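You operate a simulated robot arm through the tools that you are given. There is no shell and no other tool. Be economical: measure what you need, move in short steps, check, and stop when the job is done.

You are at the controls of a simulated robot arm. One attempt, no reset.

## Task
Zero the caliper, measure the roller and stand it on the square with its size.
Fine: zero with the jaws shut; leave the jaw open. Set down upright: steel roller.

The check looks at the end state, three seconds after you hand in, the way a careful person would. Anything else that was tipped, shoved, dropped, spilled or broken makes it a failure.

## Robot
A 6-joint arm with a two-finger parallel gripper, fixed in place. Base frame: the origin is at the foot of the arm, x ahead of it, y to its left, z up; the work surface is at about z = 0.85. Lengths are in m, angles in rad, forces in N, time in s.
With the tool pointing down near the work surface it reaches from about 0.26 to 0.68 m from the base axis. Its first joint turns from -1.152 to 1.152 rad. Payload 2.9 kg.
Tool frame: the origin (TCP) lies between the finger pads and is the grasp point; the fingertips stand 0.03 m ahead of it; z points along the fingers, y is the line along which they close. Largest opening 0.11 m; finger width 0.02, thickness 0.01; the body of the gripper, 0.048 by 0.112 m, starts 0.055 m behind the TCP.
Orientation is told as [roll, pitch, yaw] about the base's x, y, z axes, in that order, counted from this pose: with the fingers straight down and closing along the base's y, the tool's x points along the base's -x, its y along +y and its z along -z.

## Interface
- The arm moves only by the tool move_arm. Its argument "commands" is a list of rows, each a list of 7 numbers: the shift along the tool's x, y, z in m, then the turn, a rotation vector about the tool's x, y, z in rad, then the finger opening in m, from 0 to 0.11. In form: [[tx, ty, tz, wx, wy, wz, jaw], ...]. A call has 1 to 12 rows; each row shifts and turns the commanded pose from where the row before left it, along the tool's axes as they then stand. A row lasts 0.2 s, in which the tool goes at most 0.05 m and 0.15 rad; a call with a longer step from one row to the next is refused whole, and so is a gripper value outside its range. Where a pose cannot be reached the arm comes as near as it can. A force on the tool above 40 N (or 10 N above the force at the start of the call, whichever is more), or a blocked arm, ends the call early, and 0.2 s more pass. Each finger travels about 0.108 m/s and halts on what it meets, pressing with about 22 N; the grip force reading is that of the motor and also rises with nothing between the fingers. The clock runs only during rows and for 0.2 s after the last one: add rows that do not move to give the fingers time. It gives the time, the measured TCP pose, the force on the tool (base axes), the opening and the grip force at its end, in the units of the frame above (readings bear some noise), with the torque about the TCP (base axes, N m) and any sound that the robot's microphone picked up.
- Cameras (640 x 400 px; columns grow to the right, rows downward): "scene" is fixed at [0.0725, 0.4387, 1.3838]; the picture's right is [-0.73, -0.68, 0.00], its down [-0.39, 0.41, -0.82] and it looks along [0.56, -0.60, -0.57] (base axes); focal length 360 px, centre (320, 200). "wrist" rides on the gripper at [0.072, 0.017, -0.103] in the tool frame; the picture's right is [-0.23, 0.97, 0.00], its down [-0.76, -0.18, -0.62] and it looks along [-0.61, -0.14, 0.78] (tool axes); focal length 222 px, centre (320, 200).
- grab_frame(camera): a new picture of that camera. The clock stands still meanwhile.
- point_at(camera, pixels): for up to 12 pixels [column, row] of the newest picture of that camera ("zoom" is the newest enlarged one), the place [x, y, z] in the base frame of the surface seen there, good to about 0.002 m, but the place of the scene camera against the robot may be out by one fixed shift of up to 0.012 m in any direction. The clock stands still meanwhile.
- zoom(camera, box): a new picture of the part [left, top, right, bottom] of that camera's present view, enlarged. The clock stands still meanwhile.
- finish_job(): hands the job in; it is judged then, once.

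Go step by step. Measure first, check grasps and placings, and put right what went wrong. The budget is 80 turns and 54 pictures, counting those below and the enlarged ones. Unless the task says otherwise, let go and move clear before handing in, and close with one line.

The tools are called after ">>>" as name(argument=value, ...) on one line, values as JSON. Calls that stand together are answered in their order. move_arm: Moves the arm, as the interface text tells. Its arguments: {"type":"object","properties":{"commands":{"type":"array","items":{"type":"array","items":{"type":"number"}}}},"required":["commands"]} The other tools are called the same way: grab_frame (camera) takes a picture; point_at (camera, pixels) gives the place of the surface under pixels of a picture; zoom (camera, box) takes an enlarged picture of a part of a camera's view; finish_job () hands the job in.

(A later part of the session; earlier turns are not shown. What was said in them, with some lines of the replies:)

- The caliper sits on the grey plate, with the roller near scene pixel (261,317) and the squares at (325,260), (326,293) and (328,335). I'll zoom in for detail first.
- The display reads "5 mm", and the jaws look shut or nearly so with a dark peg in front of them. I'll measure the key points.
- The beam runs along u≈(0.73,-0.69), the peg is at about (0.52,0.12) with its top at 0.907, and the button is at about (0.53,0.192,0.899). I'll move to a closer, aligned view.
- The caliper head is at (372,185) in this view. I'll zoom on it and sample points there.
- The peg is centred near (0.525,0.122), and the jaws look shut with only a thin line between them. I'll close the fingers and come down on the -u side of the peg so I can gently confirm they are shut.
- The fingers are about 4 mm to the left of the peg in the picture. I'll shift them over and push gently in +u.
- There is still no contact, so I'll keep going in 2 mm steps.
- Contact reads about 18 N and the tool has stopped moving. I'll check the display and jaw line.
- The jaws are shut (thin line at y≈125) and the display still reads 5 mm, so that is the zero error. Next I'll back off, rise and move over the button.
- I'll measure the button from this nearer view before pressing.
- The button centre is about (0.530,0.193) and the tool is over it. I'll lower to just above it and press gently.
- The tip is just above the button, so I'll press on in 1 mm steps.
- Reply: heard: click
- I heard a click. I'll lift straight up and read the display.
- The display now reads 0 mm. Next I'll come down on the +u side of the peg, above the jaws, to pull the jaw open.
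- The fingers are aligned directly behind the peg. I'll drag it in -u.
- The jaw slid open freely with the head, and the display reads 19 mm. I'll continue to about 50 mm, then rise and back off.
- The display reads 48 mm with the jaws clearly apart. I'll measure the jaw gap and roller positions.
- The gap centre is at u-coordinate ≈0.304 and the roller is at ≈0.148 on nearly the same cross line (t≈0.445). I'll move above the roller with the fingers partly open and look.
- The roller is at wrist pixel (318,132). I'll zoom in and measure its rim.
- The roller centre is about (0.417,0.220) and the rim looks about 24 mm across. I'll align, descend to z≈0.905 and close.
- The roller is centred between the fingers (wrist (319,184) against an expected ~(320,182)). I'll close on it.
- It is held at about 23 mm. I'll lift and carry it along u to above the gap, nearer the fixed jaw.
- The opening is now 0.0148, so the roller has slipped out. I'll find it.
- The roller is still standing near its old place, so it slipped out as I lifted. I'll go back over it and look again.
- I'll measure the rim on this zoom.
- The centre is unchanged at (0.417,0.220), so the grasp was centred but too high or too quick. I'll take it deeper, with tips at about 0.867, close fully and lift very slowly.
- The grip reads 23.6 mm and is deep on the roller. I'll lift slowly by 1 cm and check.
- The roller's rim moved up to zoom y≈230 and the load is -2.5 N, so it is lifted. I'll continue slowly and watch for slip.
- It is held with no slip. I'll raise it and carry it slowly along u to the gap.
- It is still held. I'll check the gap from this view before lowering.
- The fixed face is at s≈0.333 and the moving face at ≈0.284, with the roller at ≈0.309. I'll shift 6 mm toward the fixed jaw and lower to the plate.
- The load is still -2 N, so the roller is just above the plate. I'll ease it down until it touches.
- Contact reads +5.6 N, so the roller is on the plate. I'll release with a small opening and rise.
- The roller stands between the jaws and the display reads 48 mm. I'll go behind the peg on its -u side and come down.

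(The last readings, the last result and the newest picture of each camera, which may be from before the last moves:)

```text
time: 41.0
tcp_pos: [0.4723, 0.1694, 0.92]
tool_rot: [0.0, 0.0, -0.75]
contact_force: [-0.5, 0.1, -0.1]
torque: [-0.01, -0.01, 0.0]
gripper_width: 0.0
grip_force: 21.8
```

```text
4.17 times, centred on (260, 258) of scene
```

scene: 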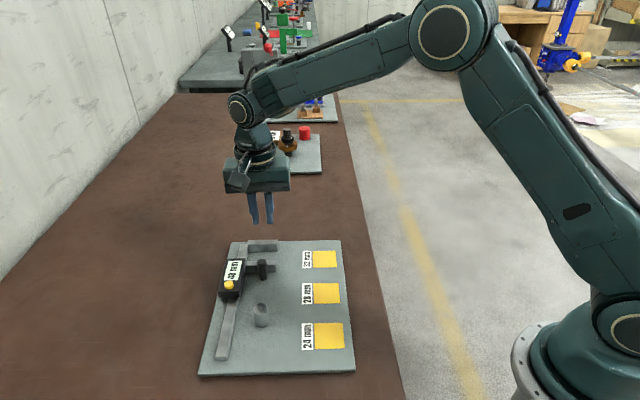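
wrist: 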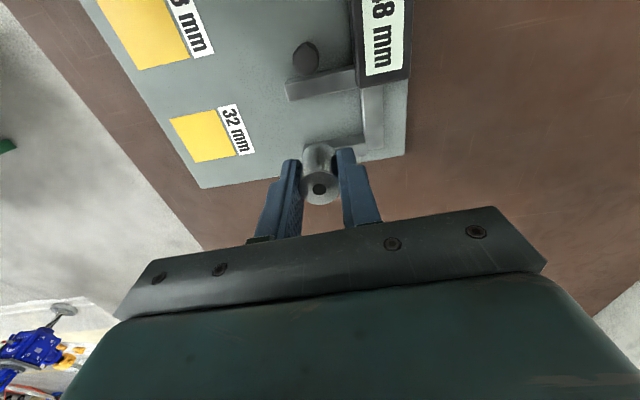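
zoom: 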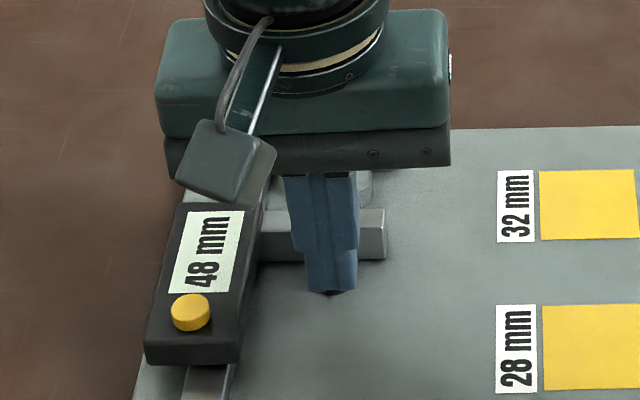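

I'm aligned behind the peg. I'll push in +u, first about 22 mm.

>>> move_arm(commands=[[-0.004, 0, 0, 0, 0, 0, 0], [-0.004, 0, 0, 0, 0, 0, 0], [-0.004, 0, 0, 0, 0, 0, 0], [-0.004, 0, 0, 0, 0, 0, 0], [-0.003, 0, 0, 0, 0, 0, 0], [-0.003, 0, 0, 0, 0, 0, 0], [0, 0, 0, 0, 0, 0, 0]])

>>> zoom(camera="scene", box=[200, 210, 320, 306])

```text
time: 42.6
tcp_pos: [0.4891, 0.1534, 0.9203]
tool_rot: [-0.001, 0.0, -0.75]
contact_force: [-1.3, 0.0, 0.4]
torque: [0.02, 0.01, 0.02]
gripper_width: 0.0002
grip_force: 22.2
```

```text
4.17 times, centred on (260, 258) of scene
```

zoom: 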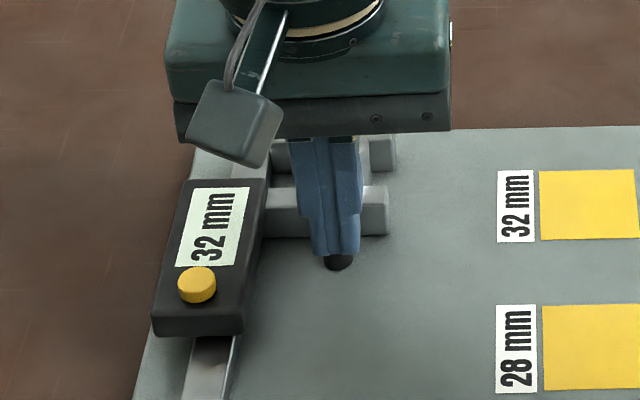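

The display reads 32 mm with little force. I'll continue in 1.5 mm steps.

>>> move_arm(commands=[[-0.0015, 0, 0, 0, 0, 0, 0], [-0.0015, 0, 0, 0, 0, 0, 0], [-0.0015, 0, 0, 0, 0, 0, 0], [-0.0015, 0, 0, 0, 0, 0, 0], [-0.001, 0, 0, 0, 0, 0, 0], [-0.001, 0, 0, 0, 0, 0, 0], [0, 0, 0, 0, 0, 0, 0]])

```text
time: 44.2
tcp_pos: [0.496, 0.1483, 0.9207]
tool_rot: [0.0, 0.0, -0.75]
contact_force: [-0.7, 1.5, 0.1]
torque: [0.0, 0.04, 0.03]
gripper_width: 0.0001
grip_force: 22.0
```

>>> move_arm(commands=[[-0.001, 0, 0, 0, 0, 0, 0], [-0.001, 0, 0, 0, 0, 0, 0], [-0.001, 0, 0, 0, 0, 0, 0], [0, 0, 0, 0, 0, 0, 0]])

>>> zoom(camera="scene", box=[200, 210, 320, 306])

```text
time: 45.2
tcp_pos: [0.4955, 0.1478, 0.9213]
tool_rot: [0.0, 0.004, -0.742]
contact_force: [-22.9, 17.5, 9.1]
torque: [0.23, 0.43, 0.02]
gripper_width: 0.0004
grip_force: 22.3
```

```text
4.17 times, centred on (260, 258) of scene
```

zoom: 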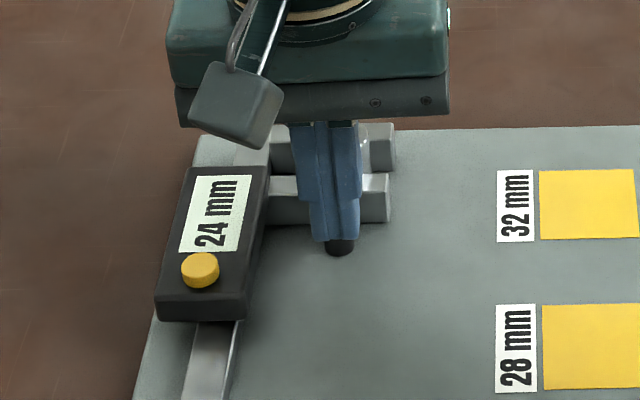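

The display reads 24 mm at firm contact, so the roller is 24 mm. To reopen without touching the roller I'll rise, straddle the peg, grip it and draw it back.

>>> move_arm(commands=[[0.006, 0, 0, 0, 0, 0, 0], [0.006, 0, 0, 0, 0, 0, 0], [0, 0, -0.025, 0, 0, 0, 0], [0, 0, -0.02, 0, 0, 0, 0.03], [-0.0125, 0, 0, 0, 0, 0, 0.03], [-0.0125, 0, 0, 0, 0, 0, 0.03], [0, 0, 0, 0, 0, 0, 0.03], [0, 0, 0, 0, 0, 0, 0.03]])

>>> grab_frame(camera="wrist")

```text
time: 47.0
tcp_pos: [0.5063, 0.1367, 0.9658]
tool_rot: [0.0, 0.0, -0.749]
contact_force: [-0.2, -0.2, 0.0]
torque: [-0.04, 0.0, 0.01]
gripper_width: 0.03
grip_force: 0.1
```

```text
12 pictures are left
```

wrist: 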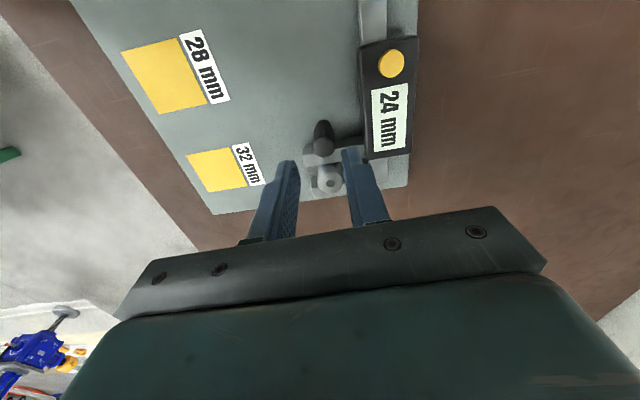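

I'll measure the peg and roller from this picture.

>>> point_at(camera="wrist", pixels=[[322, 147], [315, 145], [330, 145], [322, 153], [330, 183], [322, 183], [329, 176], [329, 191]])

```text
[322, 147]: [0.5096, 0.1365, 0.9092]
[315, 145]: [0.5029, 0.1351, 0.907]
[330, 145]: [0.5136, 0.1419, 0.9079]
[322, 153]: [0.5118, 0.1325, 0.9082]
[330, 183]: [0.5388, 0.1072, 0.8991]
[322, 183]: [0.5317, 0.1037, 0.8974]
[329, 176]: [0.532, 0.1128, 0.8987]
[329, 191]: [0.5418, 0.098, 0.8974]
```

The peg centre is about (0.509,0.137), within 2 mm of the tool. I'll descend around it and grip.

>>> move_arm(commands=[[0, 0.002, 0.015, 0, 0, 0, 0.03], [0, 0, 0.015, 0, 0, 0, 0.03], [0, 0, 0.01, 0, 0, 0, 0.03], [0, 0, 0, 0, 0, 0, 0.02], [0, 0, 0, 0, 0, 0, 0.014], [0, 0, 0, 0, 0, 0, 0.008], [0, 0, 0, 0, 0, 0, 0.008]])

```text
time: 48.6
tcp_pos: [0.5079, 0.1388, 0.9232]
tool_rot: [0.001, 0.0, -0.749]
contact_force: [3.0, 3.6, -0.9]
torque: [0.06, -0.32, 0.07]
gripper_width: 0.0177
grip_force: 21.5
```

It is gripped at 17.7 mm with small side forces. I'll draw it back about 28 mm.

>>> move_arm(commands=[[0.002, 0, 0, 0, 0, 0, 0.008], [0.004, 0, 0, 0, 0, 0, 0.008], [0.004, 0, 0, 0, 0, 0, 0.008], [0.004, 0, 0, 0, 0, 0, 0.008], [0.004, 0, 0, 0, 0, 0, 0.008], [0.005, 0, 0, 0, 0, 0, 0.008], [0.005, 0, 0, 0, 0, 0, 0.008], [0, 0, 0, 0, 0, 0, 0.008]])

>>> zoom(camera="scene", box=[200, 210, 320, 306])

```text
time: 50.4
tcp_pos: [0.4882, 0.1594, 0.9252]
tool_rot: [0.0, 0.001, -0.747]
contact_force: [11.9, 12.6, -0.3]
torque: [0.2, -0.23, 0.1]
gripper_width: 0.0176
grip_force: 21.8
```

```text
4.17 times, centred on (260, 258) of scene
```

zoom: 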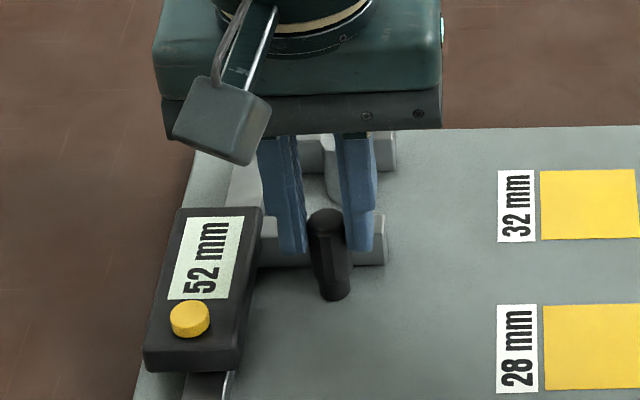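

The display reads 52 mm and the roller is free. I'll release the peg, rise and move above the roller.

>>> move_arm(commands=[[0, 0, 0, 0, 0, 0, 0.022], [0, 0, 0, 0, 0, 0, 0.03], [0, 0, 0, 0, 0, 0, 0.03], [0, 0, -0.03, 0, 0, 0, 0.03], [0, 0, -0.03, 0, 0, 0, 0.04], [-0.035, 0, 0, 0, 0, 0, 0.04], [-0.035, 0, 0, 0, 0, 0, 0.04], [0, 0, 0, 0, 0, 0, 0.04], [0, 0, 0, 0, 0, 0, 0.04]])

>>> zoom(camera="wrist", box=[260, 80, 380, 200])

```text
time: 52.4
tcp_pos: [0.5402, 0.1112, 0.985]
tool_rot: [-0.001, 0.0, -0.748]
contact_force: [-0.2, -0.6, 0.2]
torque: [0.01, 0.0, -0.02]
gripper_width: 0.0398
grip_force: 0.1
```

```text
3.33 times, centred on (320, 140) of wrist
```

zoom: 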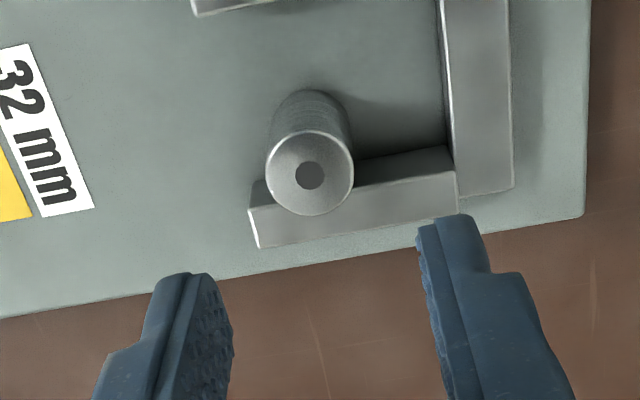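

>>> point_at(camera="zoom", pixels=[[309, 173], [268, 172], [351, 170], [309, 133], [309, 213], [430, 160], [445, 200]])

```text
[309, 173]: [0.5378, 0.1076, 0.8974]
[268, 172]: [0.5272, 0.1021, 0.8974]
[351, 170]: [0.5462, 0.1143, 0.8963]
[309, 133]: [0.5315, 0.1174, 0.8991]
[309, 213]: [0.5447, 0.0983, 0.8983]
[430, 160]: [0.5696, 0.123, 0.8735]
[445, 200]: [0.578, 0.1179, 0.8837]
```

The roller centre is about (0.5375,0.108). I'll shift -4 mm in y and 2 mm away from the fixed jaw, then descend and grip.

>>> move_arm(commands=[[0.0018, -0.0042, 0, 0, 0, 0, 0.04], [0, 0, 0.03, 0, 0, 0, 0.04], [0, 0, 0.03, 0, 0, 0, 0.04], [0, 0, 0.02, 0, 0, 0, 0.04], [0, 0, 0.008, 0, 0, 0, 0.04], [0, 0, 0, 0, 0, 0, 0.034], [0, 0, 0, 0, 0, 0, 0.028], [0, 0, 0, 0, 0, 0, 0.022], [0, 0, 0, 0, 0, 0, 0.01], [0, 0, 0, 0, 0, 0, 0], [0, 0, 0, 0, 0, 0, 0]])

```text
time: 54.8
tcp_pos: [0.5344, 0.107, 0.8968]
tool_rot: [0.0, -0.002, -0.75]
contact_force: [-0.2, 0.2, 1.0]
torque: [0.02, 0.0, -0.02]
gripper_width: 0.0233
grip_force: 21.6
```

It is gripped at 23.3 mm. I'll lift slowly straight up.

>>> move_arm(commands=[[0, 0, -0.002, 0, 0, 0, 0], [0, 0, -0.004, 0, 0, 0, 0], [0, 0, -0.006, 0, 0, 0, 0], [0, 0, -0.009, 0, 0, 0, 0], [0, 0, -0.012, 0, 0, 0, 0], [0, 0, -0.012, 0, 0, 0, 0], [0, 0, -0.012, 0, 0, 0, 0], [0, 0, -0.012, 0, 0, 0, 0], [0, 0, -0.01, 0, 0, 0, 0], [0, 0, 0, 0, 0, 0, 0]])

```text
time: 57.0
tcp_pos: [0.5339, 0.1087, 0.9773]
tool_rot: [0.0, 0.0, -0.749]
contact_force: [0.2, 0.2, -1.0]
torque: [-0.01, -0.05, -0.02]
gripper_width: 0.0231
grip_force: 22.0
```

It is held. I'll carry it toward the 24 mm square.

>>> move_arm(commands=[[0.01, -0.005, 0, 0, 0, 0, 0], [0.018, -0.01, 0, 0, 0, 0, 0], [0.02, -0.011, 0, 0, 0, 0, 0], [0.02, -0.011, 0, 0, 0, 0, 0], [0.02, -0.011, 0, 0, 0, 0, 0], [0.02, -0.011, 0, 0, 0, 0, 0], [0.02, -0.011, 0, 0, 0, 0, 0], [0.02, -0.011, 0, 0, 0, 0, 0], [0.02, -0.011, 0, 0, 0, 0, 0], [0.02, -0.011, 0, 0, 0, 0, 0], [0.011, -0.006, 0, 0, 0, 0, 0], [0, 0, 0, 0, 0, 0, 0]])

>>> grab_frame(camera="wrist")

```text
time: 59.6
tcp_pos: [0.315, 0.1629, 0.9755]
tool_rot: [0.0, 0.001, -0.75]
contact_force: [-0.9, 0.8, -0.8]
torque: [0.02, 0.0, 0.02]
gripper_width: 0.0232
grip_force: 21.6
```

```text
9 pictures are left
```

wrist: 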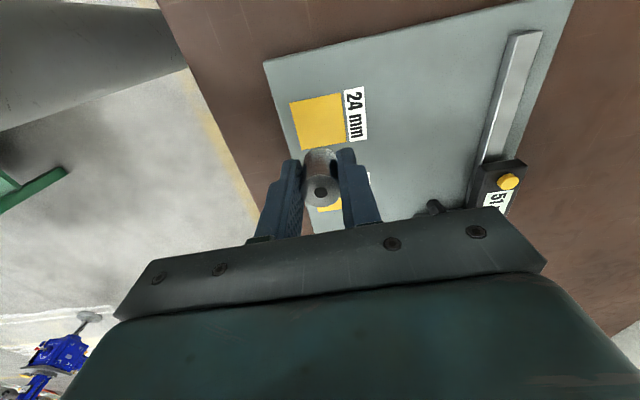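

The yellow 24 mm square is at wrist rows 92–150. I'll measure its corners.

>>> point_at(camera="wrist", pixels=[[292, 104], [340, 95], [302, 148], [345, 141], [318, 122], [291, 103], [321, 192]])

```text
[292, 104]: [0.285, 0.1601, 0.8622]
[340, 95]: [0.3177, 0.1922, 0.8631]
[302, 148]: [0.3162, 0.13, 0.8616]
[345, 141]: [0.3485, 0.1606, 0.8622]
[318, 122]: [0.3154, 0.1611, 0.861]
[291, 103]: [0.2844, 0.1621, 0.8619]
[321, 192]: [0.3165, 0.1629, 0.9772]
```

The square's centre is about (0.317,0.161) and the roller is at (0.3165,0.163). I'll make a 2 mm correction and lower.

>>> move_arm(commands=[[-0.0018, -0.0013, 0, 0, 0, 0, 0], [0, 0, 0.018, 0, 0, 0, 0], [0, 0, 0.02, 0, 0, 0, 0], [0, 0, 0.016, 0, 0, 0, 0], [0, 0, 0.012, 0, 0, 0, 0], [0, 0, 0.006, 0, 0, 0, 0], [0, 0, 0.003, 0, 0, 0, 0], [0, 0, 0.0015, 0, 0, 0, 0], [0, 0, 0, 0, 0, 0, 0]])

```text
time: 61.6
tcp_pos: [0.3143, 0.1623, 0.8999]
tool_rot: [-0.001, 0.001, -0.747]
contact_force: [-0.6, 0.2, -2.7]
torque: [0.0, 0.02, -0.02]
gripper_width: 0.0237
grip_force: 21.8
```

>>> move_arm(commands=[[0, 0, 0.001, 0, 0, 0, 0], [0, 0, 0.001, 0, 0, 0, 0], [0, 0, 0.0007, 0, 0, 0, 0], [0, 0, 0, 0, 0, 0, 0]])

```text
time: 62.6
tcp_pos: [0.3155, 0.1628, 0.8983]
tool_rot: [0.0, 0.0, -0.749]
contact_force: [-1.8, 0.7, 3.9]
torque: [0.03, 0.03, -0.01]
gripper_width: 0.0234
grip_force: 22.2
```

Contact reads +3.9 N. I'll release, rise straight up and look.

>>> move_arm(commands=[[0, 0, 0, 0, 0, 0, 0.027], [0, 0, 0, 0, 0, 0, 0.034], [0, 0, 0, 0, 0, 0, 0.042], [0, 0, 0, 0, 0, 0, 0.042], [0, 0, -0.02, 0, 0, 0, 0.042], [0, 0, -0.03, 0, 0, 0, 0.042], [0, 0, -0.04, 0, 0, 0, 0.042], [0, 0, -0.04, 0, 0, 0, 0.042], [0, 0, 0, 0, 0, 0, 0.042]])

>>> zoom(camera="scene", box=[190, 220, 370, 380])

>>> grab_frame(camera="wrist")

```text
time: 64.6
tcp_pos: [0.3158, 0.164, 1.0272]
tool_rot: [-0.001, -0.001, -0.746]
contact_force: [-1.0, 0.5, -0.4]
torque: [0.03, 0.01, 0.01]
gripper_width: 0.0418
grip_force: 0.1
```

```text
2.50 times, centred on (280, 300) of scene
```

zoom: 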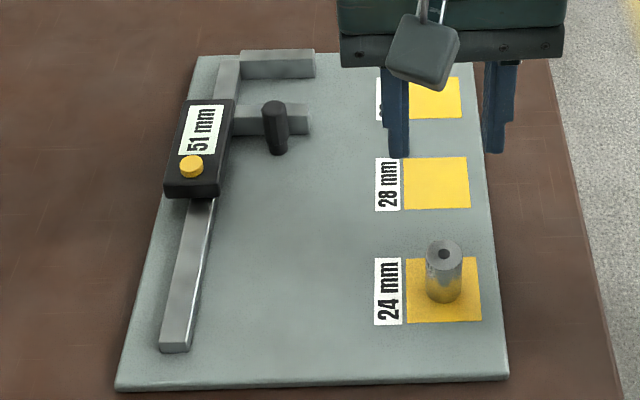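

```text
7 pictures are left
```

wrist: 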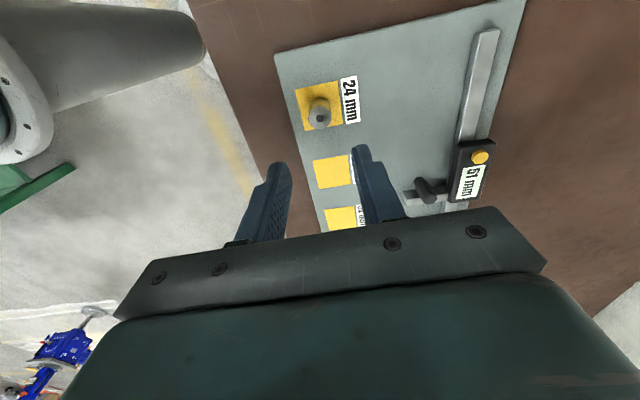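

The roller stands upright in the 24 mm square, base near zoom (443,295). The caliper was zeroed with its jaws shut and is left open at 51 mm, and the arm is clear, so I'm handing in.

>>> finish_job()

```text
The job is handed in.
```

The caliper is zeroed with its jaws shut, the roller measured 24 mm and stands upright on the 24 mm square, and the jaw is left open at 51 mm; the roller slipped from my first grip and stayed standing.
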